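You operate a simulated robot arm through the tools that you are given. There is no shell and no other tool. Be economical: measure what you need, move in short steps, check, and stop when the job is done.

The job below is to be done with a simulated two-armed robot. You get a single attempt, and the scene is never put back.

Task
Level the tilt plate with the short level and lock it.
Fine: lift the stop block off the plate on to the table, free the lock, lay the level along the plate, turn the jack knob till the bubble is between the lines; leave the level there.
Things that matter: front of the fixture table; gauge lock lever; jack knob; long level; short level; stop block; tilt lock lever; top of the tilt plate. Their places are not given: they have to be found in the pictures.

Only the result counts: the job must be done as asked and must still hold three seconds after the hand-in. Knocking over, shifting, dropping, spilling or breaking anything else fails it.

Robot
Two 6-joint arms with fingered hands on one trunk that stands fixed in place. Base frame: the origin is at the foot of the trunk, x ahead of it, y to its left, z up; the work surface is at about z = 0.9. Readings come in m, rad, newtons and seconds.
The left shoulder is at [0.02, 0.157, 0.829], the right one opposite. With the tool pointing down near the work surface each hand reaches from about 0.1 to 0.82 m from the base axis, measured 20 degrees to its own side. Payload 4.1 kg a hand.
Tool frame (each hand has its own): the origin (TCP) lies between the finger pads and is the grasp point; the fingertips stand 0.033 m ahead of it; z points along the fingers, y is the line along which they close. The gripper opens to 0.112 m. The gripper's body begins 0.039 m behind the TCP. The gripper is a hand of 4 fingers: y runs from the thumb to the fingers, the wrist lies at [-0.016, -0.118, -0.2] in the tool frame, and closing takes about 1.5 s.
Orientation is that of the tool frame in the base frame, as a unit quaternion [x, y, z, w]. With the fingers straight down and the wrist toward the robot, the tool's x, y and z point along [0, 1, 0], [1, 0, 0] and [0, 0, -1] of the base frame.

Tools
- The arms move only by the tool step_arm. It takes "left_targets", "right_targets" or both (then of equal length, played together; a hand with none holds still); each is a list of rows, each a list of 7 numbers: the shift along the base's x, y, z in units of 300 mm (1.0 is 300 mm), then the turn, a rotation vector about the base's x, y, z in units of 90 degrees (1.0 is 90 degrees), then the closure, from 0 (fully open) to 1 (shut). In form: [[tx, ty, tz, rx, ry, rz, fingers], ...]. A call has 1 to 10 rows; each row is the pose to reach, as a shift and turn from the pose commanded when the call began. A call with a number of a shift or a turn outside -1 to 1 is refused whole. Each row takes 0.2 s and may step no farther than 0.05 m and 0.15 rad from the row before; otherwise, or with a gripper value out of range, the whole call is refused. A pose out of reach is approached as far as the arm can. The call stops where the force on the tool passes 60 N (or 10 N more than at its start, if that is more) or the arm is blocked; 0.2 s more then pass. The fingers move at their own pace (about 0.072 m/s each) and stop on an object; they squeeze with about 24 N. The grip force told is the motor's: it shows also when the fingers shut on nothing. Time passes only in rows, and 0.2 s behind the last, so rows that repeat a pose let the fingers close. The reply holds the time, the measured pose of the TCP, the force on the tool along the base axes, the opening and the grip force, in the units named above and with some noise, with the torque about the TCP (base axes, N m) and any sound that the robot's microphone picked up.
- Cameras (640 x 400 px; columns grow to the right, rows downward): "scene" is now at [0.0422, -0.036, 1.4678]; the picture's right is [-0.39, -0.92, 0.00], its down [-0.57, 0.24, -0.79] and it looks along [0.73, -0.31, -0.61] (base axes); focal length 269 px, centre (320, 200). "left" rides on the left gripper at [-0.066, -0.089, -0.13] in its tool frame; the picture's right is [-0.79, -0.29, 0.54], its down [0.55, -0.71, 0.44] and it looks along [0.26, 0.64, 0.72] (tool axes); focal length 247 px, centre (320, 200). "right" rides on the right gripper at [0.066, -0.089, -0.13] in its tool frame; the picture's right is [-0.79, 0.29, -0.54], its down [-0.55, -0.71, 0.44] and it looks along [-0.26, 0.64, 0.72] (tool axes); focal length 247 px, centre (320, 200).
- grab_frame(camera): a new picture of that camera. The clock stands still meanwhile.
- hand_shape(shape, hand): the hand has 4 fingers and takes this shape, open, in about a second: jaw (thumb against the fingers, like two jaws); tri (thumb and two fingers); tip (a fingertip pinch); poke (one finger out to press); point (the index stretched); flat (the hand flat); cup (the hand cupped); fist (a fist). The gripper value then closes the fingers along that shape, each until it touches; the sizes above hold for jaw. It gives what a move gives, with no picture.
- turn_head(pan, tilt): turns the head with the scene camera to pan (to the left, within 1.501 rad either way) and tilt (down, from -0.506 to 1.204), counted from straight ahead of the robot. It gives what a move gives.
- measure_at(camera, pixels): there is no depth. For up to 12 entries [column, row, z] of the newest picture of that camera ("zoom" is the newest enlarged one), the place [x, y] in the base frame at which the ray of that pixel passes the height z, good to about 0.003 m, but the place of the scene camera against the robot may be out by one fixed shift of up to 0.018 m in any direction. The clock stands still meanwhile.
- zoom(camera, box): a new picture of the part [left, top, right, bottom] of that camera's present view, enlarged. The clock stands still meanwhile.
- finish_job(): hands the job in; it is judged then, once.

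Work in short steps. Measure before you move; look again where a grasp or a placing could have gone wrong, and mend it. You have 80 turns and 56 pictures in all, those below and enlarged ones among them. Open the grippers and draw the arms clear of the work before you hand the job in, unless the task says otherwise; then end with one line.

The tools are called by a JSON object that holds its "method" and its "body". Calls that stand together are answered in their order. step_arm: Moves the arms, as the interface text tells. Its arguments: {"type":"object","properties":{"left_targets":{"type":"array","items":{"type":"array","items":{"type":"number"}}},"right_targets":{"type":"array","items":{"type":"array","items":{"type":"number"}}}},"required":[]} The other tools are called the same way: hand_shape (shape, hand) gives the hand a shape; turn_head (pan, tilt) turns the head that bears the scene camera; grab_frame (camera) takes a picture; measure_at (camera, pixels) gives the place at which the rays of pixels pass given heights; zoom (camera, box) takes an enlarged picture of a part of a camera's view; finish_job () hands the job in.

At the start:

```text
time_s: 0.0
left_tool_pos: [0.3916, 0.0276, 1.1912]
left_tool_rot: [0.828, 0.561, 0.0, 0.0]
left_force: [0.6, -0.2, -0.1]
left_wrist_torque: [0.0, -0.01, 0.01]
left_finger_gap: 0.1116
left_gripper_force: 0.0
left_shape: jaw
right_tool_pos: [0.3941, -0.4485, 1.185]
right_tool_rot: [0.827, 0.562, 0.001, 0.001]
right_force: [0.1, 0.0, 0.4]
right_wrist_torque: [0.02, -0.03, 0.01]
right_finger_gap: 0.1119
right_gripper_force: 0.0
right_shape: jaw
head pan, tilt: [-0.4, 0.66]
```

scene: 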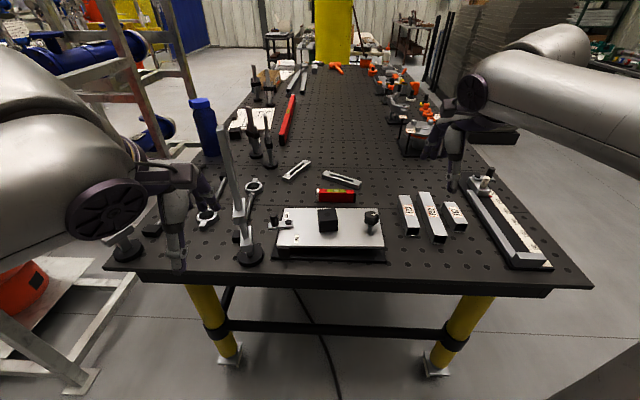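
right: 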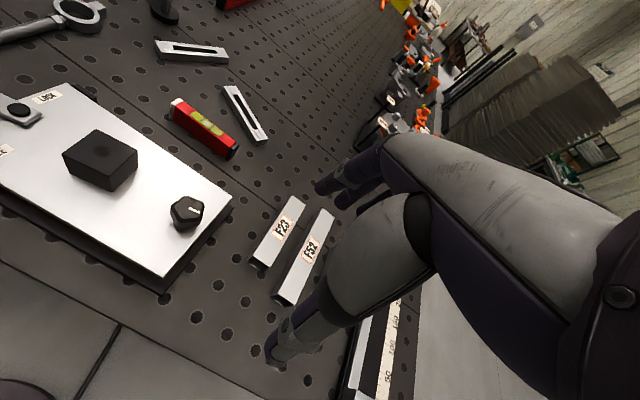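
left: 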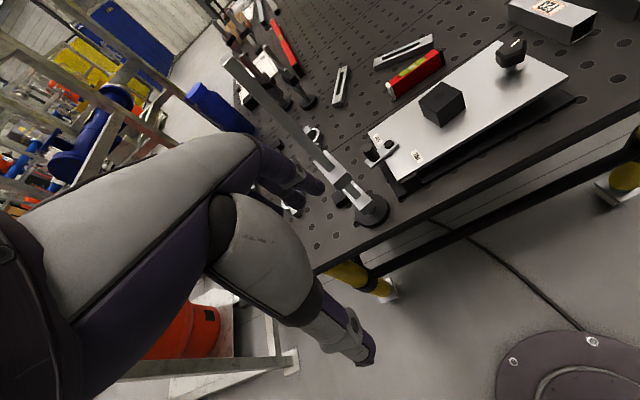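

The scene shows the plate around (330,228), the stop block at (327,218), the knob at (372,218), the lever at (283,222) and the short red level at (336,195). I'll zoom in for detail.

{"method": "zoom", "body": {"camera": "scene", "box": [250, 150, 410, 270]}}

{"method": "zoom", "body": {"camera": "left", "box": [340, 20, 600, 210]}}

{"method": "zoom", "body": {"camera": "right", "box": [0, 60, 280, 300]}}

```text
3.33 times, centred on (330, 210) of scene
```

zoom: 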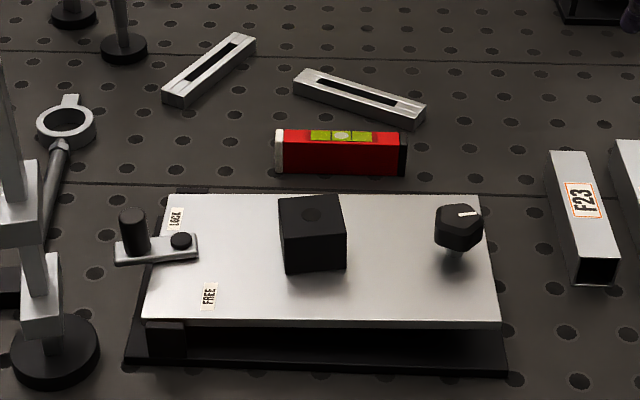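

```text
2.11 times, centred on (470, 115) of left
```

zoom: 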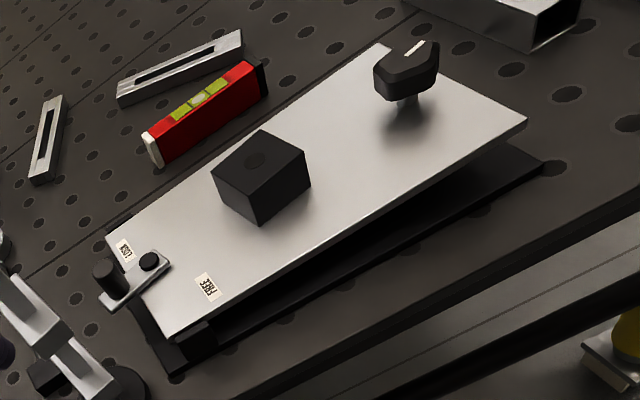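

```text
1.67 times, centred on (140, 180) of right
```

zoom: 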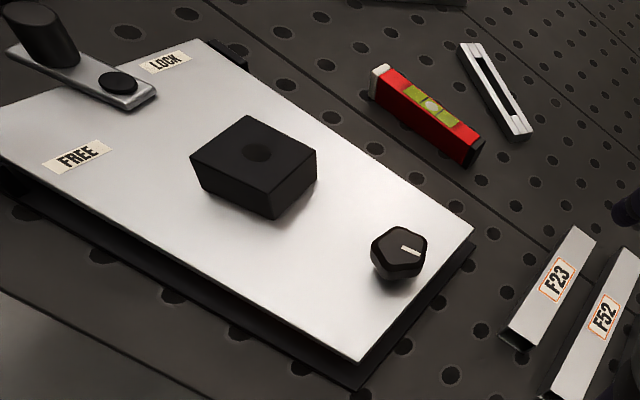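

Triangulate the main features: rays from both hand cameras at two heights.

{"method": "measure_at", "body": {"camera": "zoom", "pixels": [[258, 153, 0.9], [258, 153, 1.0], [402, 250, 0.9], [402, 250, 1.0], [432, 106, 0.9], [432, 106, 1.0], [119, 82, 0.9], [119, 82, 1.0], [473, 233, 0.9], [473, 233, 1.0], [360, 361, 0.9], [360, 361, 1.0]]}}

{"method": "measure_at", "body": {"camera": "left", "pixels": [[440, 96, 0.9], [440, 96, 1.0], [514, 44, 0.9], [514, 44, 1.0], [413, 66, 0.9], [413, 66, 1.0], [389, 144, 0.9], [389, 144, 1.0], [498.5, 40.4, 0.9], [498.5, 40.4, 1.0], [568, 78, 0.9], [568, 78, 1.0]]}}

{"method": "measure_at", "body": {"camera": "scene", "pixels": [[327.3, 214.4, 0.9], [327.3, 214.4, 1.0], [371, 214, 0.9], [371, 214, 1.0], [335.3, 190.7, 0.9], [335.3, 190.7, 1.0], [284, 222, 0.9], [284, 222, 1.0], [368, 208.5, 0.9], [368, 208.5, 1.0], [375, 246, 0.9], [375, 246, 1.0]]}}

```text
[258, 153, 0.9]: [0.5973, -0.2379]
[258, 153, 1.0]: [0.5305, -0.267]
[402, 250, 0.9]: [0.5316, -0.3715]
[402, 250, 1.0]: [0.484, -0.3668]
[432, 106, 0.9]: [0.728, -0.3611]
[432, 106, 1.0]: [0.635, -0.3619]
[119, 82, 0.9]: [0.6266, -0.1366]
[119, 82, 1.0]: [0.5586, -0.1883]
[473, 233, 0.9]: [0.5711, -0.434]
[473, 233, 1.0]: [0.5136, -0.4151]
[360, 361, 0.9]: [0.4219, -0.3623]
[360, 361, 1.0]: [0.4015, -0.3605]
```

```text
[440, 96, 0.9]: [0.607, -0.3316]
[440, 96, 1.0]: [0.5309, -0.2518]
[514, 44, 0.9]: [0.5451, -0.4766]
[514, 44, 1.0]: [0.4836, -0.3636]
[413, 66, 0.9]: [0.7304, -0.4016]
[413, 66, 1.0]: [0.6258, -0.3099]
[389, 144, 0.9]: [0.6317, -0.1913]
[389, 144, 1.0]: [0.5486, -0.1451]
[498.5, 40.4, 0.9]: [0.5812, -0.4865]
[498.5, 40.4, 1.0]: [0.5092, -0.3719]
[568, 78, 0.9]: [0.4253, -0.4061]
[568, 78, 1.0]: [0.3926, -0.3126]
```

```text
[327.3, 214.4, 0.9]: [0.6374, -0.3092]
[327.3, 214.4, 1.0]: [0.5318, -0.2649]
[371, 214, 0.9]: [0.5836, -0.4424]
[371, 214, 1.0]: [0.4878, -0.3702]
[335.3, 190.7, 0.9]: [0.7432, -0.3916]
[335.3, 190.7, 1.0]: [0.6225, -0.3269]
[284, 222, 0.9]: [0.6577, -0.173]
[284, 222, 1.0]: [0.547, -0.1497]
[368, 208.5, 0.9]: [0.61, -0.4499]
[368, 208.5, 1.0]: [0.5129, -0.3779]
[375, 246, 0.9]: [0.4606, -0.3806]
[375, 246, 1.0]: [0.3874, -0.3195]
```

Triangulated: block top ≈(0.540,-0.263,0.986), knob ≈(0.485,-0.367,0.997), lever pivot ≈(0.587,-0.166,0.956), level ≈(0.687,-0.362,0.944). Plate length direction is ≈(0.44,0.90). I'm moving the right hand above the block, with 4° yaw to align it.

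{"method": "step_arm", "body": {"right_targets": [[0.081, 0.103, -0.053, 0, 0, -0.01, 0], [0.162, 0.206, -0.106, 0, 0, -0.02, 0], [0.243, 0.309, -0.159, 0, 0, -0.03, 0], [0.324, 0.412, -0.21, 0, 0, -0.04, 0], [0.405, 0.515, -0.26, 0, 0, -0.048, 0], [0.486, 0.618, -0.3, 0, 0, -0.048, 0], [0.486, 0.618, -0.3, 0, 0, -0.048, 0]]}}

{"method": "grab_frame", "body": {"camera": "right"}}

{"method": "zoom", "body": {"camera": "scene", "box": [250, 150, 410, 270]}}

```text
time_s: 1.6
left_tool_pos: [0.3905, 0.0256, 1.1907]
left_tool_rot: [0.828, 0.561, 0.0, 0.001]
left_force: [0.0, -0.4, -0.8]
left_wrist_torque: [0.0, 0.0, -0.01]
left_finger_gap: 0.1115
left_gripper_force: 0.0
left_shape: jaw
right_tool_pos: [0.5436, -0.2636, 1.0945]
right_tool_rot: [0.848, 0.53, 0.0, 0.001]
right_force: [0.2, -0.9, 0.1]
right_wrist_torque: [0.02, 0.02, 0.03]
right_finger_gap: 0.1118
right_gripper_force: 0.1
right_shape: jaw
head pan, tilt: [-0.4, 0.66]
```

```text
49 pictures are left
```

right: 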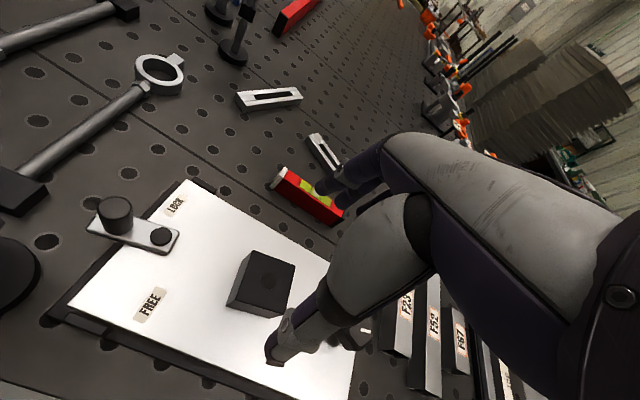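

```text
3.33 times, centred on (330, 210) of scene
```

zoom: 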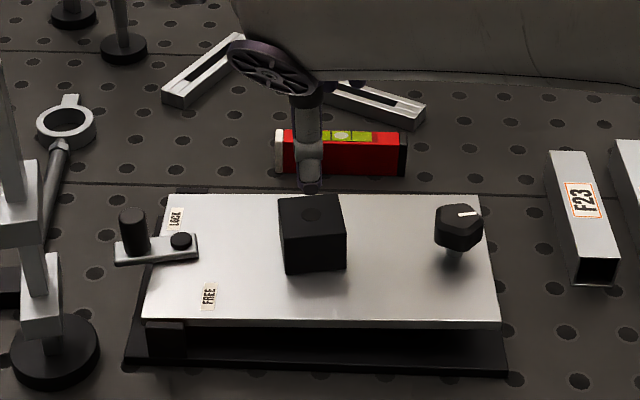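

The TCP's downward line lands at about (268,279), which is the block top. I'll measure the block's corners and knob, lever and plate features in this closer view.

{"method": "zoom", "body": {"camera": "right", "box": [60, 160, 380, 360]}}

```text
2.00 times, centred on (220, 260) of right
```

zoom: 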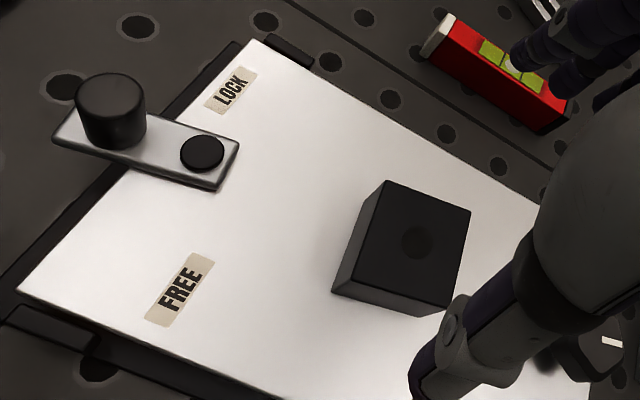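

{"method": "measure_at", "body": {"camera": "zoom", "pixels": [[385, 181, 0.986], [470, 210, 0.986], [445, 307, 0.986], [353, 280, 0.986], [417, 242, 0.986], [203, 153, 0.956], [110, 85, 0.985], [230, 90, 0.95], [179, 290, 0.95], [245, 42, 0.95], [17, 290, 0.95], [332, 293, 0.95]]}}

```text
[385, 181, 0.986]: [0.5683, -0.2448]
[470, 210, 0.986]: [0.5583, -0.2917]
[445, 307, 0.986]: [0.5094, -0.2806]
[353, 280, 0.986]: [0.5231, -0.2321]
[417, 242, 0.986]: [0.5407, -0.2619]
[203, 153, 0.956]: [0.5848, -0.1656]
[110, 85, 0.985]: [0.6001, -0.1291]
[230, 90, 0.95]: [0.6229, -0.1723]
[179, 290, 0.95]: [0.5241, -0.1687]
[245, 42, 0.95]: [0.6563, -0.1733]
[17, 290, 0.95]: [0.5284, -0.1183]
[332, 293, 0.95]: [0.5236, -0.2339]
```

The block is about 48 mm square with yaw ≈ -14°. I'll rotate +12°, descend to z≈0.990 (fingertips just above the plate) and close.

{"method": "step_arm", "body": {"right_targets": [[0, 0, -0.08, 0, 0, 0.067, 0], [-0.006, 0.003, -0.16, 0, 0, 0.134, 0], [-0.008, 0.005, -0.24, 0, 0, 0.134, 0], [-0.008, 0.005, -0.3, 0, 0, 0.134, 0], [-0.008, 0.005, -0.346, 0, 0, 0.134, 0], [-0.008, 0.005, -0.346, 0, 0, 0.134, 0]]}}

{"method": "grab_frame", "body": {"camera": "right"}}

```text
time_s: 3.0
left_tool_pos: [0.392, 0.0273, 1.1894]
left_tool_rot: [0.828, 0.56, 0.0, 0.0]
left_force: [-0.5, -0.3, 0.6]
left_wrist_torque: [-0.04, -0.01, 0.03]
left_finger_gap: 0.1115
left_gripper_force: 0.1
left_shape: jaw
right_tool_pos: [0.538, -0.2605, 0.9925]
right_tool_rot: [0.787, 0.617, 0.0, 0.0]
right_force: [-0.1, 0.4, -0.7]
right_wrist_torque: [-0.01, -0.02, 0.0]
right_finger_gap: 0.1118
right_gripper_force: 0.0
right_shape: jaw
head pan, tilt: [-0.4, 0.66]
```

```text
46 pictures are left
```

right: 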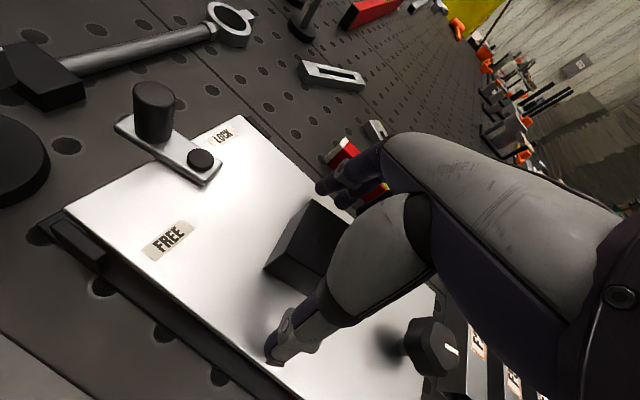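

The block sits between thumb and fingers. Closing.

{"method": "step_arm", "body": {"right_targets": [[0, 0, 0, 0, 0, 0, 1], [0, 0, 0, 0, 0, 0, 1], [0, 0, 0, 0, 0, 0, 1], [0, 0, 0, 0, 0, 0, 1], [0, 0, 0, 0, 0, 0, 1], [0, 0, 0, 0, 0, 0, 1], [0, 0, 0, 0, 0, 0, 1], [0, 0, 0, 0, 0, 0, 1]]}}

```text
time_s: 4.8
left_tool_pos: [0.3909, 0.0265, 1.1903]
left_tool_rot: [0.828, 0.561, 0.0, 0.0]
left_force: [0.8, -0.2, 0.6]
left_wrist_torque: [-0.02, 0.0, 0.01]
left_finger_gap: 0.1117
left_gripper_force: 0.0
left_shape: jaw
right_tool_pos: [0.5388, -0.2631, 0.9913]
right_tool_rot: [0.787, 0.617, 0.0, 0.0]
right_force: [0.2, -0.9, -0.8]
right_wrist_torque: [-0.01, 0.0, 0.0]
right_finger_gap: 0.045
right_gripper_force: 23.4
right_shape: jaw
head pan, tilt: [-0.4, 0.66]
```

Gripped (gap 0.045). Now I'll measure free table space right-front of the plate in the scene view while lifting straight up.

{"method": "step_arm", "body": {"right_targets": [[0, 0, 0.1, 0, 0, 0, 1], [0, 0, 0.2, 0, 0, 0, 1], [0, 0, 0.25, 0, 0, 0, 1]]}}

{"method": "grab_frame", "body": {"camera": "scene"}}

{"method": "measure_at", "body": {"camera": "scene", "pixels": [[388, 262, 0.9], [405, 235, 0.9], [434, 242, 0.9], [418, 258, 0.9], [420, 285, 0.9], [400, 195, 0.9], [388, 195, 0.9], [270, 195, 0.9]]}}

```text
time_s: 5.6
left_tool_pos: [0.3916, 0.0269, 1.1898]
left_tool_rot: [0.827, 0.562, 0.0, 0.0]
left_force: [0.0, 0.6, 0.0]
left_wrist_torque: [-0.04, 0.01, 0.02]
left_finger_gap: 0.1116
left_gripper_force: 0.0
left_shape: jaw
right_tool_pos: [0.5383, -0.2635, 1.0664]
right_tool_rot: [0.786, 0.618, -0.001, 0.0]
right_force: [-0.3, 0.2, -4.1]
right_wrist_torque: [0.01, 0.03, 0.0]
right_finger_gap: 0.045
right_gripper_force: 23.4
right_shape: jaw
head pan, tilt: [-0.4, 0.66]
```

```text
45 pictures are left
```

scene: 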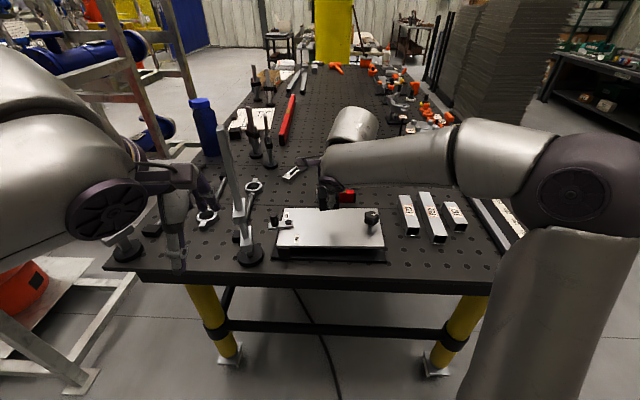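

```text
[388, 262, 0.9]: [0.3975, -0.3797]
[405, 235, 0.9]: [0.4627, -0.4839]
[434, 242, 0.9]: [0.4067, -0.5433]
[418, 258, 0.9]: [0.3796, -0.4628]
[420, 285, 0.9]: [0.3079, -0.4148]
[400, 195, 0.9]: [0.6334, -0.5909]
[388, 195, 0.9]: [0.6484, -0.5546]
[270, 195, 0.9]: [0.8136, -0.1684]
```

Free spot at about (0.365,-0.44), clear of plate base, bars and table edge. I'm carrying the block there at height.

{"method": "step_arm", "body": {"right_targets": [[-0.096, -0.098, 0.02, 0, 0, 0, 1], [-0.192, -0.196, 0.02, 0, 0, 0, 1], [-0.288, -0.294, 0.02, 0, 0, 0, 1], [-0.384, -0.392, 0, 0, 0, 0, 1], [-0.48, -0.49, -0.06, 0, 0, 0, 1], [-0.577, -0.588, -0.12, 0, 0, 0, 1], [-0.577, -0.588, -0.24, 0, 0, 0, 1], [-0.577, -0.588, -0.34, 0, 0, 0, 1], [-0.577, -0.588, -0.34, 0, 0, 0, 1]]}}

{"method": "grab_frame", "body": {"camera": "scene"}}

{"method": "grab_frame", "body": {"camera": "right"}}

```text
time_s: 7.6
left_tool_pos: [0.392, 0.0261, 1.1902]
left_tool_rot: [0.828, 0.561, 0.0, 0.0]
left_force: [0.0, -0.2, -0.1]
left_wrist_torque: [0.0, -0.03, -0.01]
left_finger_gap: 0.1114
left_gripper_force: 0.0
left_shape: jaw
right_tool_pos: [0.3632, -0.439, 0.9652]
right_tool_rot: [0.787, 0.617, 0.0, -0.001]
right_force: [0.4, 0.4, -3.4]
right_wrist_torque: [-0.01, 0.0, -0.03]
right_finger_gap: 0.0446
right_gripper_force: 24.0
right_shape: jaw
right hand out of reach, approached as far as the arm can: row 8
head pan, tilt: [-0.4, 0.66]
```

```text
44 pictures are left
```

scene: 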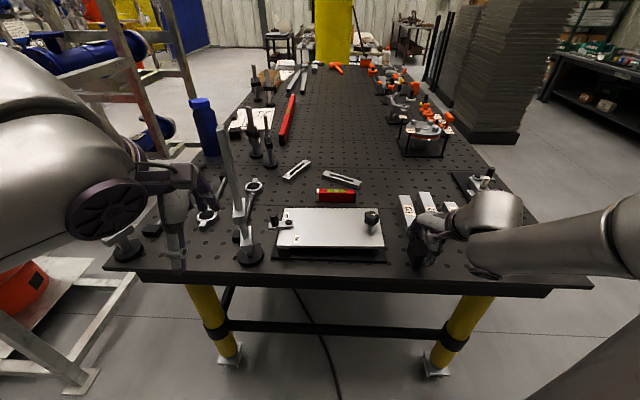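

```text
43 pictures are left
```

right: 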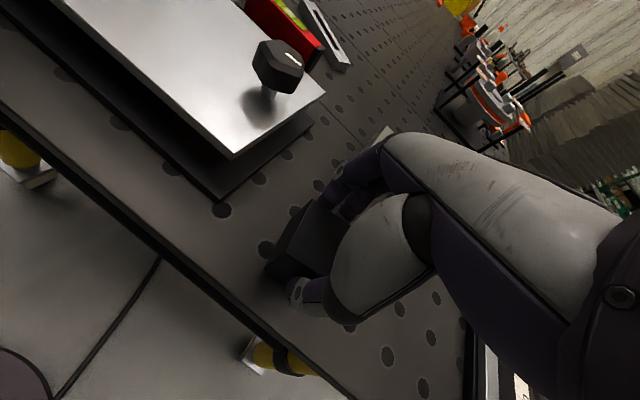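

Position is good, and row 8 flagged reach, so I'll lower slowly and watch z.

{"method": "step_arm", "body": {"right_targets": [[0, 0, -0.03, 0, 0, 0, 1], [0, 0, -0.06, 0, 0, 0, 1], [0, 0, -0.06, 0, 0, 0, 1]]}}

```text
time_s: 8.4
left_tool_pos: [0.3918, 0.0255, 1.1914]
left_tool_rot: [0.828, 0.561, 0.0, 0.0]
left_force: [0.8, -0.2, -0.9]
left_wrist_torque: [0.03, 0.02, -0.01]
left_finger_gap: 0.1115
left_gripper_force: 0.1
left_shape: jaw
right_tool_pos: [0.3637, -0.4392, 0.9655]
right_tool_rot: [0.787, 0.617, -0.001, -0.001]
right_force: [0.5, 1.0, -3.4]
right_wrist_torque: [0.01, -0.03, 0.03]
right_finger_gap: 0.0445
right_gripper_force: 23.8
right_shape: jaw
right hand out of reach, approached as far as the arm can: row 1, 2, 3
head pan, tilt: [-0.4, 0.66]
```

It's stuck at z 0.965, likely a joint limit with this yaw. I'll try yawing about -24° here while lowering.

{"method": "step_arm", "body": {"right_targets": [[0, 0, 0.02, 0, 0, -0.09, 1], [0, 0, 0.02, 0, 0, -0.18, 1], [0, 0, 0.02, 0, 0, -0.267, 1], [0, 0, 0.0, 0, 0, -0.267, 1], [0, 0, -0.01, 0, 0, -0.267, 1], [0, 0, -0.01, 0, 0, -0.267, 1]]}}

```text
time_s: 9.8
left_tool_pos: [0.3914, 0.0273, 1.1908]
left_tool_rot: [0.828, 0.561, 0.001, 0.0]
left_force: [0.0, 0.9, 1.0]
left_wrist_torque: [0.02, 0.01, -0.02]
left_finger_gap: 0.1116
left_gripper_force: 0.0
left_shape: jaw
right_tool_pos: [0.3626, -0.4374, 0.9618]
right_tool_rot: [0.899, 0.439, 0.0, 0.0]
right_force: [0.3, 0.0, -3.9]
right_wrist_torque: [0.01, -0.03, -0.02]
right_finger_gap: 0.0449
right_gripper_force: 24.0
right_shape: jaw
head pan, tilt: [-0.4, 0.66]
```

That freed it. Continue lowering.

{"method": "step_arm", "body": {"right_targets": [[0, 0, -0.03, 0, 0, 0, 1], [0, 0, -0.05, 0, 0, 0, 1], [0, 0, -0.06, 0, 0, 0, 1], [0, 0, -0.06, 0, 0, 0, 1]]}}

```text
time_s: 10.8
left_tool_pos: [0.3905, 0.0255, 1.1902]
left_tool_rot: [0.828, 0.561, 0.0, 0.0]
left_force: [-0.4, -0.6, -0.3]
left_wrist_torque: [0.04, 0.02, 0.01]
left_finger_gap: 0.1119
left_gripper_force: 0.1
left_shape: jaw
right_tool_pos: [0.3639, -0.4375, 0.9459]
right_tool_rot: [0.898, 0.439, 0.0, 0.0]
right_force: [0.1, 0.9, -4.1]
right_wrist_torque: [0.0, 0.0, 0.0]
right_finger_gap: 0.0444
right_gripper_force: 24.2
right_shape: jaw
head pan, tilt: [-0.4, 0.66]
```

{"method": "step_arm", "body": {"right_targets": [[0, 0, -0.01, 0, 0, 0, 1], [0, 0, -0.02, 0, 0, 0, 1], [0, 0, -0.02, 0, 0, 0, 1]]}}

{"method": "zoom", "body": {"camera": "right", "box": [220, 150, 420, 330]}}

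```text
time_s: 11.6
left_tool_pos: [0.3908, 0.0278, 1.1904]
left_tool_rot: [0.827, 0.561, -0.001, 0.0]
left_force: [-1.1, 0.2, 0.4]
left_wrist_torque: [0.01, 0.01, 0.0]
left_finger_gap: 0.1118
left_gripper_force: 0.1
left_shape: jaw
right_tool_pos: [0.3655, -0.4386, 0.9405]
right_tool_rot: [0.898, 0.439, 0.001, 0.002]
right_force: [-2.8, 1.6, 23.8]
right_wrist_torque: [-0.02, -0.04, -0.01]
right_finger_gap: 0.0455
right_gripper_force: 24.2
right_shape: jaw
head pan, tilt: [-0.4, 0.66]
```

```text
2.22 times, centred on (320, 240) of right
```

zoom: 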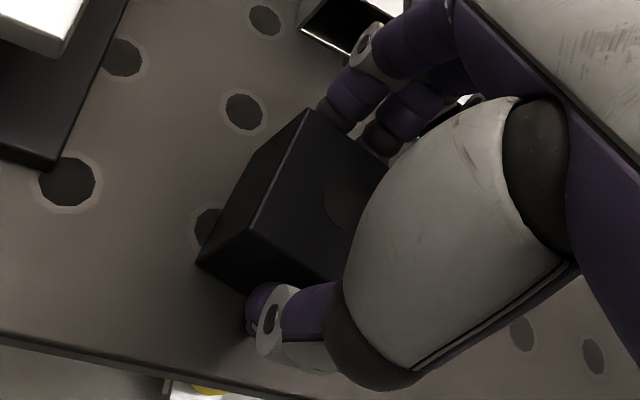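

Contact with the table (+24 N). Open partway (the F23 bar is near the fingers), then rise.

{"method": "step_arm", "body": {"right_targets": [[0, 0, 0.005, 0, 0, 0, 0.45], [0, 0, 0.005, 0, 0, 0, 0.45], [0, 0, 0.005, 0, 0, 0, 0.45], [0, 0, 0.1, 0, 0, 0, 0.45], [0, 0, 0.2, 0, 0, 0, 0.45], [0, 0, 0.35, 0, 0, 0, 0.3], [0, 0, 0.5, 0, 0, 0, 0], [0, 0, 0.5, 0, 0, 0, 0]]}}

{"method": "zoom", "body": {"camera": "right", "box": [0, 0, 400, 400]}}

```text
time_s: 13.4
left_tool_pos: [0.3897, 0.0258, 1.19]
left_tool_rot: [0.828, 0.561, 0.0, 0.0]
left_force: [-0.6, 0.6, -0.3]
left_wrist_torque: [-0.01, 0.0, -0.05]
left_finger_gap: 0.1115
left_gripper_force: 0.1
left_shape: jaw
right_tool_pos: [0.3633, -0.4393, 1.0895]
right_tool_rot: [0.898, 0.44, 0.001, 0.0]
right_force: [-0.3, 0.3, 0.1]
right_wrist_torque: [0.01, 0.01, 0.0]
right_finger_gap: 0.1116
right_gripper_force: 0.0
right_shape: jaw
head pan, tilt: [-0.4, 0.66]
```

```text
1.00 times, centred on (200, 200) of right (not enlarged: the box is as wide or as high as the picture)
```

zoom: 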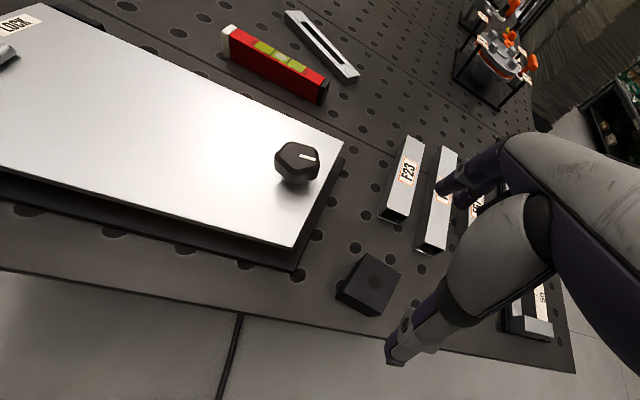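

The block sits upright on the table. Next the lock lever: I'll check where the tall stand near the lever is, and triangulate the handle.

{"method": "grab_frame", "body": {"camera": "left"}}

{"method": "zoom", "body": {"camera": "scene", "box": [180, 110, 340, 280]}}

```text
40 pictures are left
```

left: 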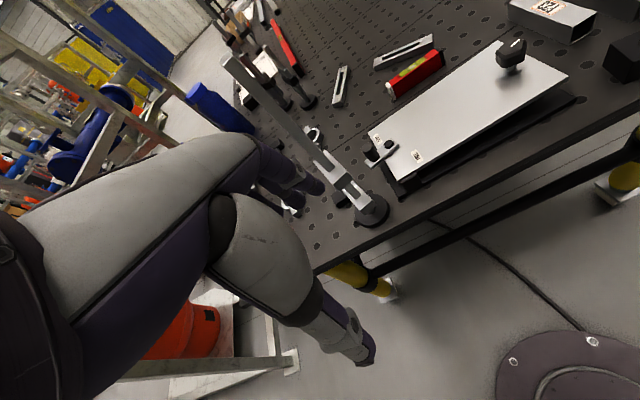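

```text
2.35 times, centred on (260, 195) of scene
```

zoom: 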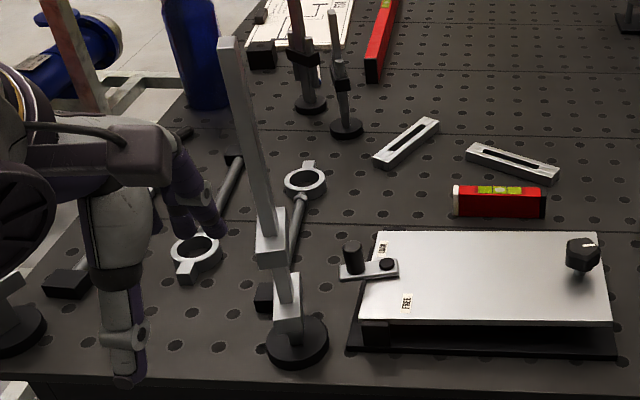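

Measuring the height gauge (base and top), and the handle.

{"method": "measure_at", "body": {"camera": "left", "pixels": [[372, 212, 0.9], [228, 62, 1.0], [228, 62, 1.2], [228, 62, 1.3], [371, 147, 0.95], [371, 147, 1.0], [389, 144, 0.956]]}}

{"method": "measure_at", "body": {"camera": "zoom", "pixels": [[297, 345, 0.91], [228, 40, 1.0], [228, 40, 1.2], [228, 40, 1.3], [352, 243, 0.95], [352, 243, 1.0], [387, 264, 0.956], [350, 275, 0.95], [266, 298, 0.9]]}}

```text
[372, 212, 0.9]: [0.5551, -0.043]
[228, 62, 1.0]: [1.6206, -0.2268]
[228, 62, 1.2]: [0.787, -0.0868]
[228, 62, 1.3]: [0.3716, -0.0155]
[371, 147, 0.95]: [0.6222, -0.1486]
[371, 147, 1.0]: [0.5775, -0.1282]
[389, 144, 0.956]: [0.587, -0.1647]
```

```text
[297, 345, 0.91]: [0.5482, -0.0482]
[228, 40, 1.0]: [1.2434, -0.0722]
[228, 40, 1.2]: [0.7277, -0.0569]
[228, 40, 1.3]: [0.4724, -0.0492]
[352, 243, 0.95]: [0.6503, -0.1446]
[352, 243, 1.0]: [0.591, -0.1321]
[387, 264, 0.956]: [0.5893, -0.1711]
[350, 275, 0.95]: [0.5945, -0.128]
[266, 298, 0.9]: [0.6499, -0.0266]
```

The height-gauge post stands at ≈(0.55,-0.045) up to z≈1.26, close to the lever handle ≈(0.60,-0.129, top 0.987). I'll use the right hand with yaw ≈ +14° so the wrist stays clear of the post; first go above the handle.

{"method": "step_arm", "body": {"right_targets": [[0.088, 0.11, 0.01, 0, 0, 0.064, 0], [0.176, 0.22, 0.02, 0, 0, 0.128, 0], [0.263, 0.33, 0.03, 0, 0, 0.192, 0], [0.351, 0.44, 0.03, 0, 0, 0.256, 0.2], [0.439, 0.55, 0.03, 0, 0, 0.32, 0.3], [0.527, 0.66, 0.03, 0, 0, 0.384, 0.45], [0.615, 0.77, 0.03, 0, 0, 0.448, 0.45], [0.702, 0.88, 0.03, 0, 0, 0.512, 0.45], [0.78, 0.98, 0.03, 0, 0, 0.578, 0.45], [0.78, 0.98, 0.03, 0, 0, 0.578, 0.45]]}}

{"method": "grab_frame", "body": {"camera": "right"}}

{"method": "grab_frame", "body": {"camera": "scene"}}

```text
time_s: 15.6
left_tool_pos: [0.3906, 0.0275, 1.1897]
left_tool_rot: [0.827, 0.562, 0.0, 0.0]
left_force: [-0.5, -0.4, -0.2]
left_wrist_torque: [-0.02, 0.0, -0.03]
left_finger_gap: 0.1116
left_gripper_force: 0.1
left_shape: jaw
right_tool_pos: [0.5971, -0.1441, 1.0994]
right_tool_rot: [0.614, 0.789, 0.0, 0.0]
right_force: [0.2, 0.5, 0.5]
right_wrist_torque: [0.01, -0.04, 0.01]
right_finger_gap: 0.0621
right_gripper_force: 0.0
right_shape: jaw
head pan, tilt: [-0.4, 0.66]
```

```text
38 pictures are left
```

right: 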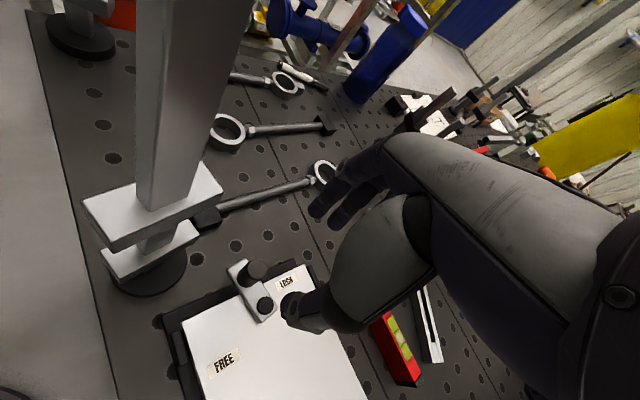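

```text
37 pictures are left
```

scene: 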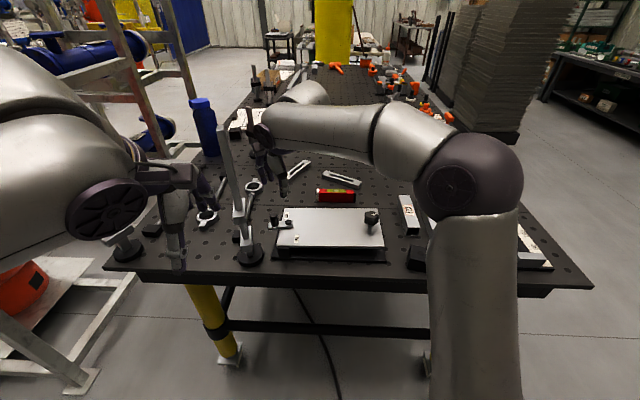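

Clear of the post so far. Measure handle top (255,266) and pivot (266,307) again.

{"method": "measure_at", "body": {"camera": "right", "pixels": [[256, 265, 0.985], [256, 265, 0.99], [266, 306, 0.956], [254, 276, 0.956], [297, 284, 0.95], [223, 361, 0.95]]}}

```text
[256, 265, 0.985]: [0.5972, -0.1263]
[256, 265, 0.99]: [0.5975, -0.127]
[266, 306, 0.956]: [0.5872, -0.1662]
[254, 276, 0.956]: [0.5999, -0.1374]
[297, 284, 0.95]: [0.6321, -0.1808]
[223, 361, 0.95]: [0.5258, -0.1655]
```

Handle at (0.5975,-0.127). I'll align over it and descend to z≈0.995 with the fingers straddling.

{"method": "step_arm", "body": {"right_targets": [[0, 0.057, -0.05, 0, 0, 0, 0.4], [0, 0.057, -0.15, 0, 0, 0, 0.4], [0, 0.057, -0.25, 0, 0, 0, 0.4], [0, 0.057, -0.32, 0, 0, 0, 0.4], [0, 0.057, -0.346, 0, 0, 0, 0.4], [0, 0.057, -0.346, 0, 0, 0, 0.4]]}}

{"method": "grab_frame", "body": {"camera": "right"}}

```text
time_s: 17.0
left_tool_pos: [0.3918, 0.0263, 1.1903]
left_tool_rot: [0.828, 0.561, 0.0, 0.0]
left_force: [1.0, 0.2, -0.9]
left_wrist_torque: [-0.02, 0.02, 0.02]
left_finger_gap: 0.1117
left_gripper_force: 0.1
left_shape: jaw
right_tool_pos: [0.5966, -0.127, 0.9931]
right_tool_rot: [0.614, 0.789, 0.0, 0.0]
right_force: [0.0, 0.4, -0.4]
right_wrist_torque: [0.02, 0.01, 0.01]
right_finger_gap: 0.067
right_gripper_force: 0.0
right_shape: jaw
head pan, tilt: [-0.4, 0.66]
```

```text
36 pictures are left
```

right: 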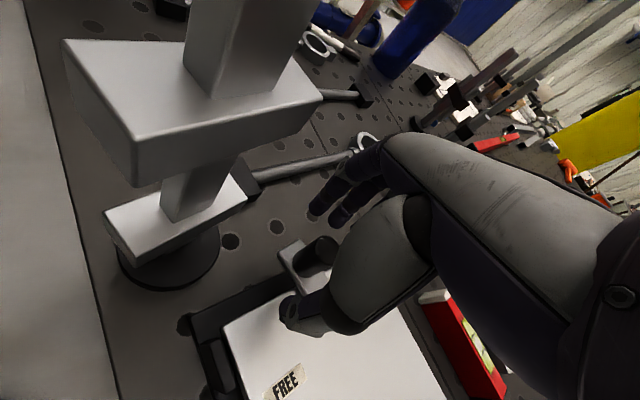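

The handle is between thumb and fingers. Close on it.

{"method": "step_arm", "body": {"right_targets": [[0, 0, 0, 0, 0, 0, 1], [0, 0, 0, 0, 0, 0, 1], [0, 0, 0, 0, 0, 0, 1], [0, 0, 0, 0, 0, 0, 1], [0, 0, 0, 0, 0, 0, 1], [0, 0, 0, 0, 0, 0, 1]]}}

```text
time_s: 18.4
left_tool_pos: [0.3914, 0.026, 1.1905]
left_tool_rot: [0.827, 0.562, 0.0, 0.0]
left_force: [0.1, -0.7, 0.0]
left_wrist_torque: [-0.01, -0.01, -0.01]
left_finger_gap: 0.1118
left_gripper_force: 0.0
left_shape: jaw
right_tool_pos: [0.596, -0.126, 0.9935]
right_tool_rot: [0.615, 0.788, -0.001, -0.001]
right_force: [-3.3, 0.2, -2.0]
right_wrist_torque: [0.04, 0.04, -0.01]
right_finger_gap: 0.0143
right_gripper_force: 23.2
right_shape: jaw
head pan, tilt: [-0.4, 0.66]
```

Gripped (gap 0.014). Swing along the arc toward FREE, first 45°.

{"method": "step_arm", "body": {"right_targets": [[-0.018, 0.003, 0, 0, 0, 0, 1], [-0.035, 0.005, 0, 0, 0, 0, 1], [-0.052, 0.004, 0, 0, 0, 0, 1], [-0.07, 0.0, 0, 0, 0, 0, 1], [-0.086, -0.006, 0, 0, 0, 0, 1], [-0.102, -0.013, 0, 0, 0, 0, 1]]}}

{"method": "grab_frame", "body": {"camera": "right"}}

```text
time_s: 19.8
left_tool_pos: [0.3915, 0.028, 1.1917]
left_tool_rot: [0.827, 0.562, 0.001, 0.001]
left_force: [0.2, 0.0, -0.5]
left_wrist_torque: [-0.01, 0.01, -0.01]
left_finger_gap: 0.1116
left_gripper_force: 0.0
left_shape: jaw
right_tool_pos: [0.5652, -0.1288, 0.9934]
right_tool_rot: [0.613, 0.79, 0.001, -0.001]
right_force: [-4.2, 27.8, -6.7]
right_wrist_torque: [0.83, -0.04, 0.37]
right_finger_gap: 0.0132
right_gripper_force: 24.0
right_shape: jaw
head pan, tilt: [-0.4, 0.66]
```

```text
35 pictures are left
```

right: 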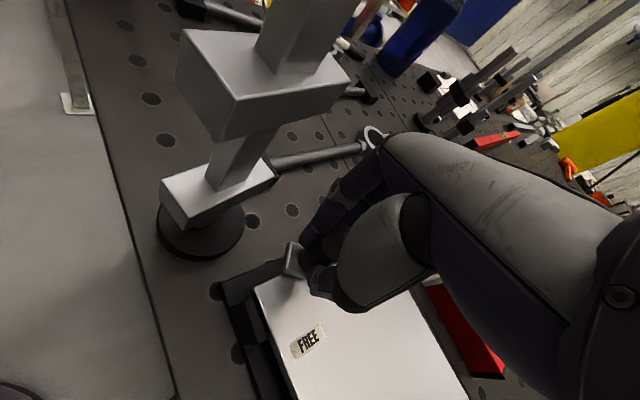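

Some radial force (28 N in y). I'll zoom in to see whether the lever has turned.

{"method": "zoom", "body": {"camera": "right", "box": [210, 200, 370, 370]}}

{"method": "zoom", "body": {"camera": "left", "box": [320, 60, 480, 220]}}

```text
2.35 times, centred on (290, 285) of right
```

zoom: 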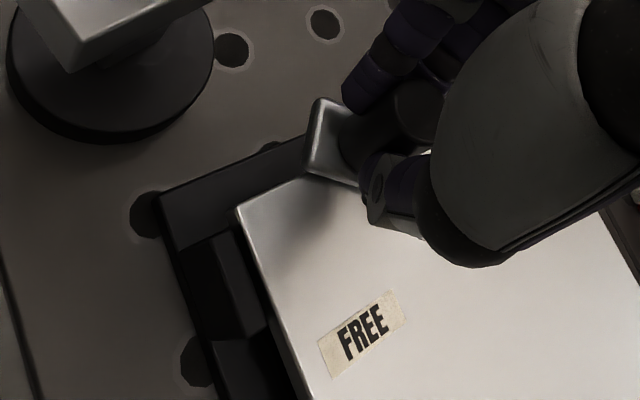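

```text
2.50 times, centred on (400, 140) of left
```

zoom: 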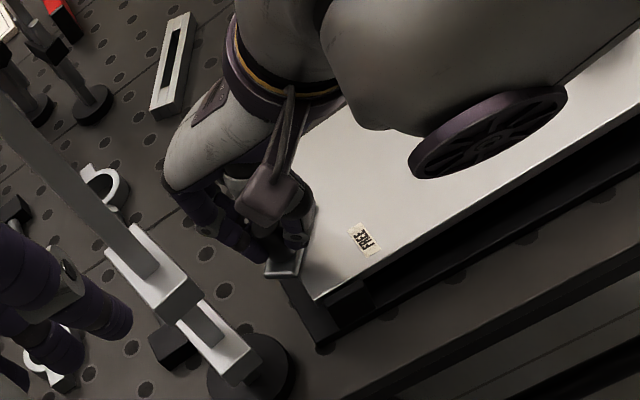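

The lever is turning with the hand. Continue to about 90° with a slightly larger radius.

{"method": "step_arm", "body": {"right_targets": [[-0.018, 0.0, 0, 0, 0, 0, 1], [-0.035, -0.015, 0, 0, 0, 0, 1], [-0.047, -0.03, 0, 0, 0, 0, 1], [-0.058, -0.045, 0, 0, 0, 0, 1], [-0.067, -0.062, 0, 0, 0, 0, 1], [-0.073, -0.079, 0, 0, 0, 0, 1]]}}

{"method": "zoom", "body": {"camera": "right", "box": [210, 200, 370, 370]}}

```text
time_s: 21.1
left_tool_pos: [0.3916, 0.0278, 1.1894]
left_tool_rot: [0.827, 0.562, -0.001, 0.0]
left_force: [1.0, 0.9, -0.3]
left_wrist_torque: [-0.03, -0.08, -0.01]
left_finger_gap: 0.1114
left_gripper_force: 0.2
left_shape: jaw
right_tool_pos: [0.5457, -0.143, 0.9932]
right_tool_rot: [0.609, 0.793, 0.005, -0.002]
right_force: [3.0, 18.1, -5.6]
right_wrist_torque: [0.48, -0.2, 0.26]
right_finger_gap: 0.0122
right_gripper_force: 23.8
right_shape: jaw
head pan, tilt: [-0.4, 0.66]
stopped in row 6 (right hand): the force on the tool passed its limit at 63 N (the readings are from after the stop); the commanded pose is now the measured one
```

```text
2.35 times, centred on (290, 285) of right
```

zoom: 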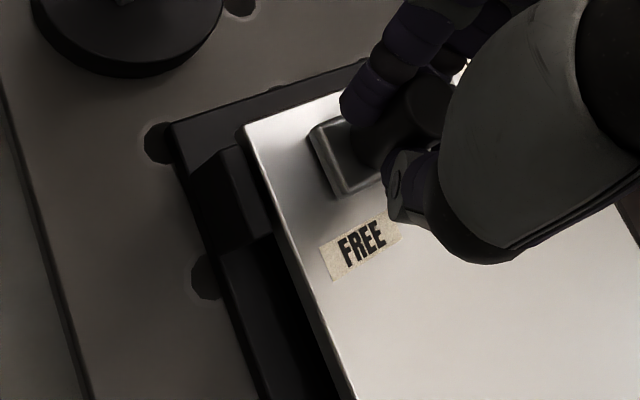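

Stopped by rising force with the lever pointing to the near side by the FREE label, so probably the end stop. Release, rise, and look.

{"method": "step_arm", "body": {"right_targets": [[0, 0, 0, 0, 0, 0, 0.4], [0, 0, 0, 0, 0, 0, 0.4], [0, 0, 0, 0, 0, 0, 0.4], [0, 0, 0.1, 0, 0, 0, 0.4], [0, 0, 0.2, 0, 0, 0, 0.4], [0, 0, 0.36, 0, 0, 0, 0.3], [0, 0, 0.4, 0, 0, 0, 0]]}}

{"method": "zoom", "body": {"camera": "right", "box": [160, 200, 360, 400]}}

```text
time_s: 22.8
left_tool_pos: [0.3925, 0.0271, 1.1908]
left_tool_rot: [0.828, 0.561, 0.0, 0.0]
left_force: [-0.3, 0.8, -0.3]
left_wrist_torque: [0.04, 0.02, 0.0]
left_finger_gap: 0.1116
left_gripper_force: 0.1
left_shape: jaw
right_tool_pos: [0.5471, -0.1461, 1.1144]
right_tool_rot: [0.61, 0.792, 0.005, -0.003]
right_force: [0.6, 0.3, 0.3]
right_wrist_torque: [-0.02, 0.04, 0.01]
right_finger_gap: 0.1116
right_gripper_force: 0.0
right_shape: jaw
head pan, tilt: [-0.4, 0.66]
```

```text
2.00 times, centred on (260, 300) of right
```

zoom: 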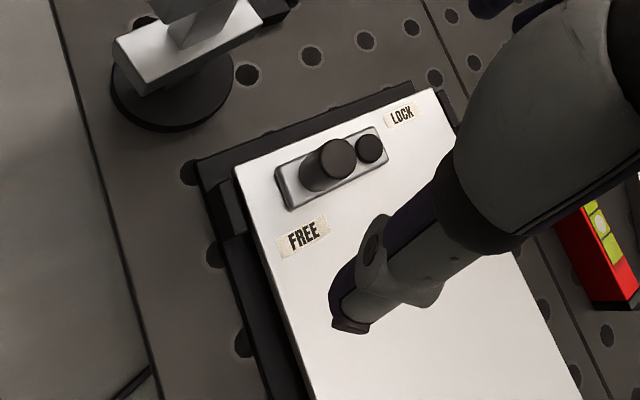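

The lever now lies along the plate's end toward FREE. Next, the level: move above it, re-aligning yaw to -26°.

{"method": "step_arm", "body": {"right_targets": [[0.05, -0.1, 0, 0, 0, -0.065, 0], [0.12, -0.2, 0, 0, 0, -0.13, 0], [0.19, -0.3, 0, 0, 0, -0.195, 0], [0.26, -0.41, 0, 0, 0, -0.26, 0], [0.33, -0.52, 0, 0, 0, -0.325, 0], [0.4, -0.62, -0.06, 0, 0, -0.39, 0], [0.467, -0.718, -0.12, 0, 0, -0.455, 0], [0.467, -0.718, -0.12, 0, 0, -0.455, 0]]}}

{"method": "grab_frame", "body": {"camera": "right"}}

{"method": "zoom", "body": {"camera": "scene", "box": [250, 150, 410, 270]}}

```text
time_s: 24.6
left_tool_pos: [0.3918, 0.0267, 1.19]
left_tool_rot: [0.828, 0.561, 0.0, 0.0]
left_force: [0.2, 0.5, -0.4]
left_wrist_torque: [0.0, -0.02, 0.02]
left_finger_gap: 0.1116
left_gripper_force: 0.1
left_shape: jaw
right_tool_pos: [0.6856, -0.3621, 1.0766]
right_tool_rot: [0.849, 0.528, 0.005, 0.0]
right_force: [-1.1, 0.9, 0.1]
right_wrist_torque: [-0.01, 0.0, 0.01]
right_finger_gap: 0.1117
right_gripper_force: 0.2
right_shape: jaw
head pan, tilt: [-0.4, 0.66]
```

```text
30 pictures are left
```

right: 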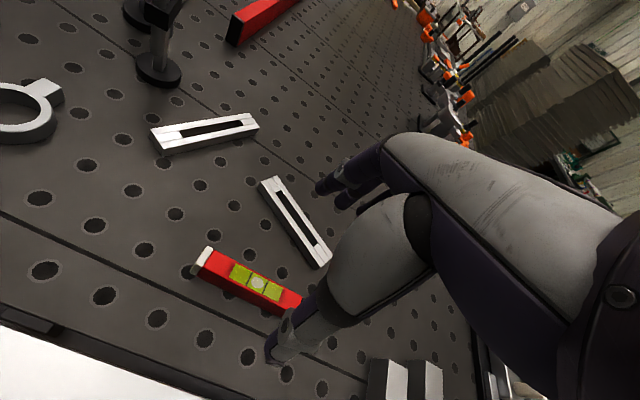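

```text
3.33 times, centred on (330, 210) of scene
```

zoom: 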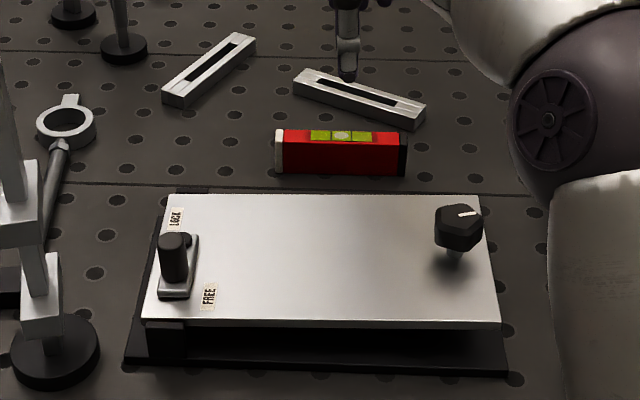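

The level is right under the TCP. Measure its edges and the slotted bar behind it to choose the opening and yaw.

{"method": "zoom", "body": {"camera": "right", "box": [170, 180, 350, 340]}}

```text
2.50 times, centred on (260, 260) of right
```

zoom: 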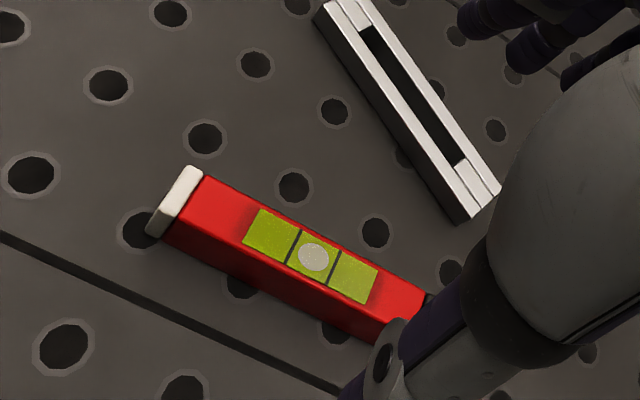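

{"method": "measure_at", "body": {"camera": "zoom", "pixels": [[190, 168, 0.942], [425, 295, 0.942], [160, 213, 0.942], [240, 240, 0.942], [262, 207, 0.942], [313, 257, 0.942], [147, 235, 0.9], [372, 345, 0.9], [460, 222, 0.9], [315, 18, 0.9], [368, 303, 0.942], [380, 268, 0.942]]}}

```text
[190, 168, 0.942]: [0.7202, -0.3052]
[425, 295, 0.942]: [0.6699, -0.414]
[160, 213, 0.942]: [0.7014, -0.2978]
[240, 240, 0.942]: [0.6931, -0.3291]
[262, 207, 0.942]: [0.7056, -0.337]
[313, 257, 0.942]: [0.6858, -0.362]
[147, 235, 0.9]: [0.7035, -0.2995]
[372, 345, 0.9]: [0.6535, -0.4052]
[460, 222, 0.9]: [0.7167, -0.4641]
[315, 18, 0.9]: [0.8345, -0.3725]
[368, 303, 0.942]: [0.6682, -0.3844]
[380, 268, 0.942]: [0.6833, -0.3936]
```

Level: yaw -25°, centre (0.686,-0.362), width ≈20 mm, top ≈0.942. Descend to z 0.945 and close.

{"method": "step_arm", "body": {"right_targets": [[0, 0, -0.1, 0, 0, 0.01, 0.3], [0, 0, -0.2, 0, 0, 0.01, 0.3], [0, 0, -0.3, 0, 0, 0.01, 0.3], [0, 0, -0.4, 0, 0, 0.01, 0.3], [0, 0, -0.438, 0, 0, 0.01, 0.3], [0, 0, -0.438, 0, 0, 0.01, 0.3]]}}

{"method": "grab_frame", "body": {"camera": "right"}}

```text
time_s: 25.9
left_tool_pos: [0.3913, 0.0269, 1.19]
left_tool_rot: [0.827, 0.561, 0.0, 0.0]
left_force: [-0.5, 0.3, 0.1]
left_wrist_torque: [0.01, 0.01, 0.02]
left_finger_gap: 0.1116
left_gripper_force: 0.1
left_shape: jaw
right_tool_pos: [0.686, -0.3629, 0.9465]
right_tool_rot: [0.844, 0.536, 0.005, -0.001]
right_force: [0.3, 0.0, 1.1]
right_wrist_torque: [0.03, 0.01, 0.0]
right_finger_gap: 0.0789
right_gripper_force: 0.0
right_shape: jaw
head pan, tilt: [-0.4, 0.66]
```

```text
27 pictures are left
```

right: 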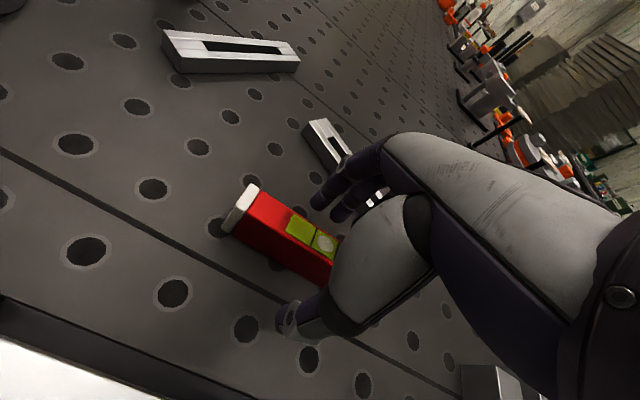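

Centered; close and lift.

{"method": "step_arm", "body": {"right_targets": [[0, 0, 0, 0, 0, 0, 1], [0, 0, 0, 0, 0, 0, 1], [0, 0, 0, 0, 0, 0, 1], [0, 0, 0, 0, 0, 0, 1], [0, 0, 0, 0, 0, 0, 1], [0, 0, 0, 0, 0, 0, 1], [0, 0, 0.1, 0, 0, 0, 1], [0, 0, 0.2, 0, 0, 0, 1], [0, 0, 0.35, 0, 0, 0, 1], [0, 0, 0.35, 0, 0, 0, 1]]}}

```text
time_s: 28.1
left_tool_pos: [0.3911, 0.0268, 1.1909]
left_tool_rot: [0.827, 0.562, -0.001, 0.0]
left_force: [-0.2, -1.1, -0.1]
left_wrist_torque: [-0.01, -0.01, 0.01]
left_finger_gap: 0.1114
left_gripper_force: 0.1
left_shape: jaw
right_tool_pos: [0.6846, -0.3622, 1.054]
right_tool_rot: [0.844, 0.536, 0.005, 0.001]
right_force: [-0.8, -0.5, -1.1]
right_wrist_torque: [0.0, 0.0, 0.03]
right_finger_gap: 0.017
right_gripper_force: 24.3
right_shape: jaw
head pan, tilt: [-0.4, 0.66]
```

Level held (gap 0.017). Carry it over the plate centre (0.542,-0.252) and lower to just above contact.

{"method": "step_arm", "body": {"right_targets": [[-0.12, 0.092, 0, 0, 0, 0, 1], [-0.24, 0.184, 0, 0, 0, 0, 1], [-0.36, 0.276, 0, 0, 0, 0, 1], [-0.477, 0.367, 0, 0, 0, 0, 1], [-0.477, 0.367, -0.08, 0, 0, 0, 1], [-0.477, 0.367, -0.14, 0, 0, 0, 1], [-0.477, 0.367, -0.163, 0, 0, 0, 1], [-0.477, 0.367, -0.163, 0, 0, 0, 1]]}}

{"method": "grab_frame", "body": {"camera": "right"}}

```text
time_s: 29.9
left_tool_pos: [0.3918, 0.0264, 1.1901]
left_tool_rot: [0.828, 0.561, 0.0, 0.0]
left_force: [0.3, 0.3, 0.5]
left_wrist_torque: [-0.02, -0.01, 0.02]
left_finger_gap: 0.1116
left_gripper_force: 0.0
left_shape: jaw
right_tool_pos: [0.5435, -0.2514, 1.0017]
right_tool_rot: [0.844, 0.536, 0.004, 0.0]
right_force: [-0.1, -0.5, -0.7]
right_wrist_torque: [0.06, -0.01, 0.0]
right_finger_gap: 0.0165
right_gripper_force: 24.2
right_shape: jaw
head pan, tilt: [-0.4, 0.66]
```

```text
26 pictures are left
```

right: 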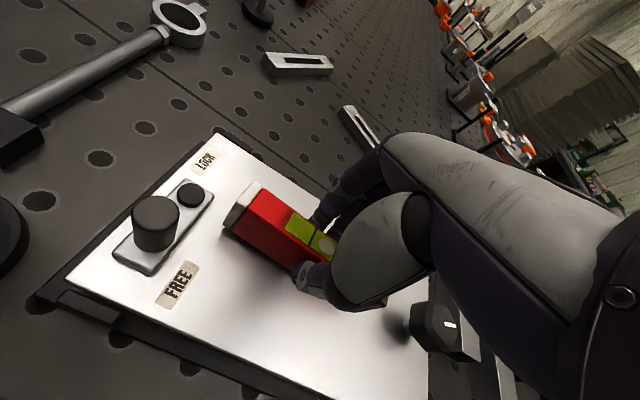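

Well aligned with the plate. Lower in 1.5 mm steps to contact.

{"method": "step_arm", "body": {"right_targets": [[0, 0, -0.005, 0, 0, 0, 1], [0, 0, -0.01, 0, 0, 0, 1], [0, 0, -0.01, 0, 0, 0, 1]]}}

```text
time_s: 30.8
left_tool_pos: [0.3924, 0.0266, 1.1914]
left_tool_rot: [0.828, 0.561, 0.0, 0.0]
left_force: [0.3, -0.1, 0.4]
left_wrist_torque: [0.0, 0.0, -0.03]
left_finger_gap: 0.1116
left_gripper_force: 0.1
left_shape: jaw
right_tool_pos: [0.5448, -0.2521, 0.9991]
right_tool_rot: [0.845, 0.535, 0.005, 0.0]
right_force: [0.5, 0.3, -1.4]
right_wrist_torque: [-0.01, -0.01, -0.03]
right_finger_gap: 0.0167
right_gripper_force: 24.3
right_shape: jaw
head pan, tilt: [-0.4, 0.66]
```

{"method": "step_arm", "body": {"right_targets": [[0, 0, -0.005, 0, 0, 0, 1], [0, 0, -0.01, 0, 0, 0, 1], [0, 0, -0.01, 0, 0, 0, 1]]}}

```text
time_s: 31.6
left_tool_pos: [0.3915, 0.0269, 1.1912]
left_tool_rot: [0.828, 0.561, 0.0, 0.0]
left_force: [0.2, 0.1, 0.6]
left_wrist_torque: [-0.01, 0.0, 0.0]
left_finger_gap: 0.1118
left_gripper_force: 0.1
left_shape: jaw
right_tool_pos: [0.5436, -0.2506, 0.996]
right_tool_rot: [0.844, 0.537, 0.005, 0.001]
right_force: [-0.2, 0.7, -0.3]
right_wrist_torque: [-0.04, 0.03, 0.02]
right_finger_gap: 0.0167
right_gripper_force: 24.0
right_shape: jaw
head pan, tilt: [-0.4, 0.66]
```

{"method": "step_arm", "body": {"right_targets": [[0, 0, -0.005, 0, 0, 0, 1], [0, 0, -0.01, 0, 0, 0, 1], [0, 0, -0.01, 0, 0, 0, 1]]}}

```text
time_s: 32.4
left_tool_pos: [0.3916, 0.0264, 1.1902]
left_tool_rot: [0.827, 0.562, 0.0, -0.001]
left_force: [0.2, 0.2, 0.3]
left_wrist_torque: [0.04, -0.02, 0.0]
left_finger_gap: 0.1116
left_gripper_force: 0.0
left_shape: jaw
right_tool_pos: [0.544, -0.2511, 0.9941]
right_tool_rot: [0.844, 0.537, 0.006, 0.001]
right_force: [3.7, -0.7, 9.7]
right_wrist_torque: [-0.1, -0.1, 0.04]
right_finger_gap: 0.0169
right_gripper_force: 23.7
right_shape: jaw
head pan, tilt: [-0.4, 0.66]
```

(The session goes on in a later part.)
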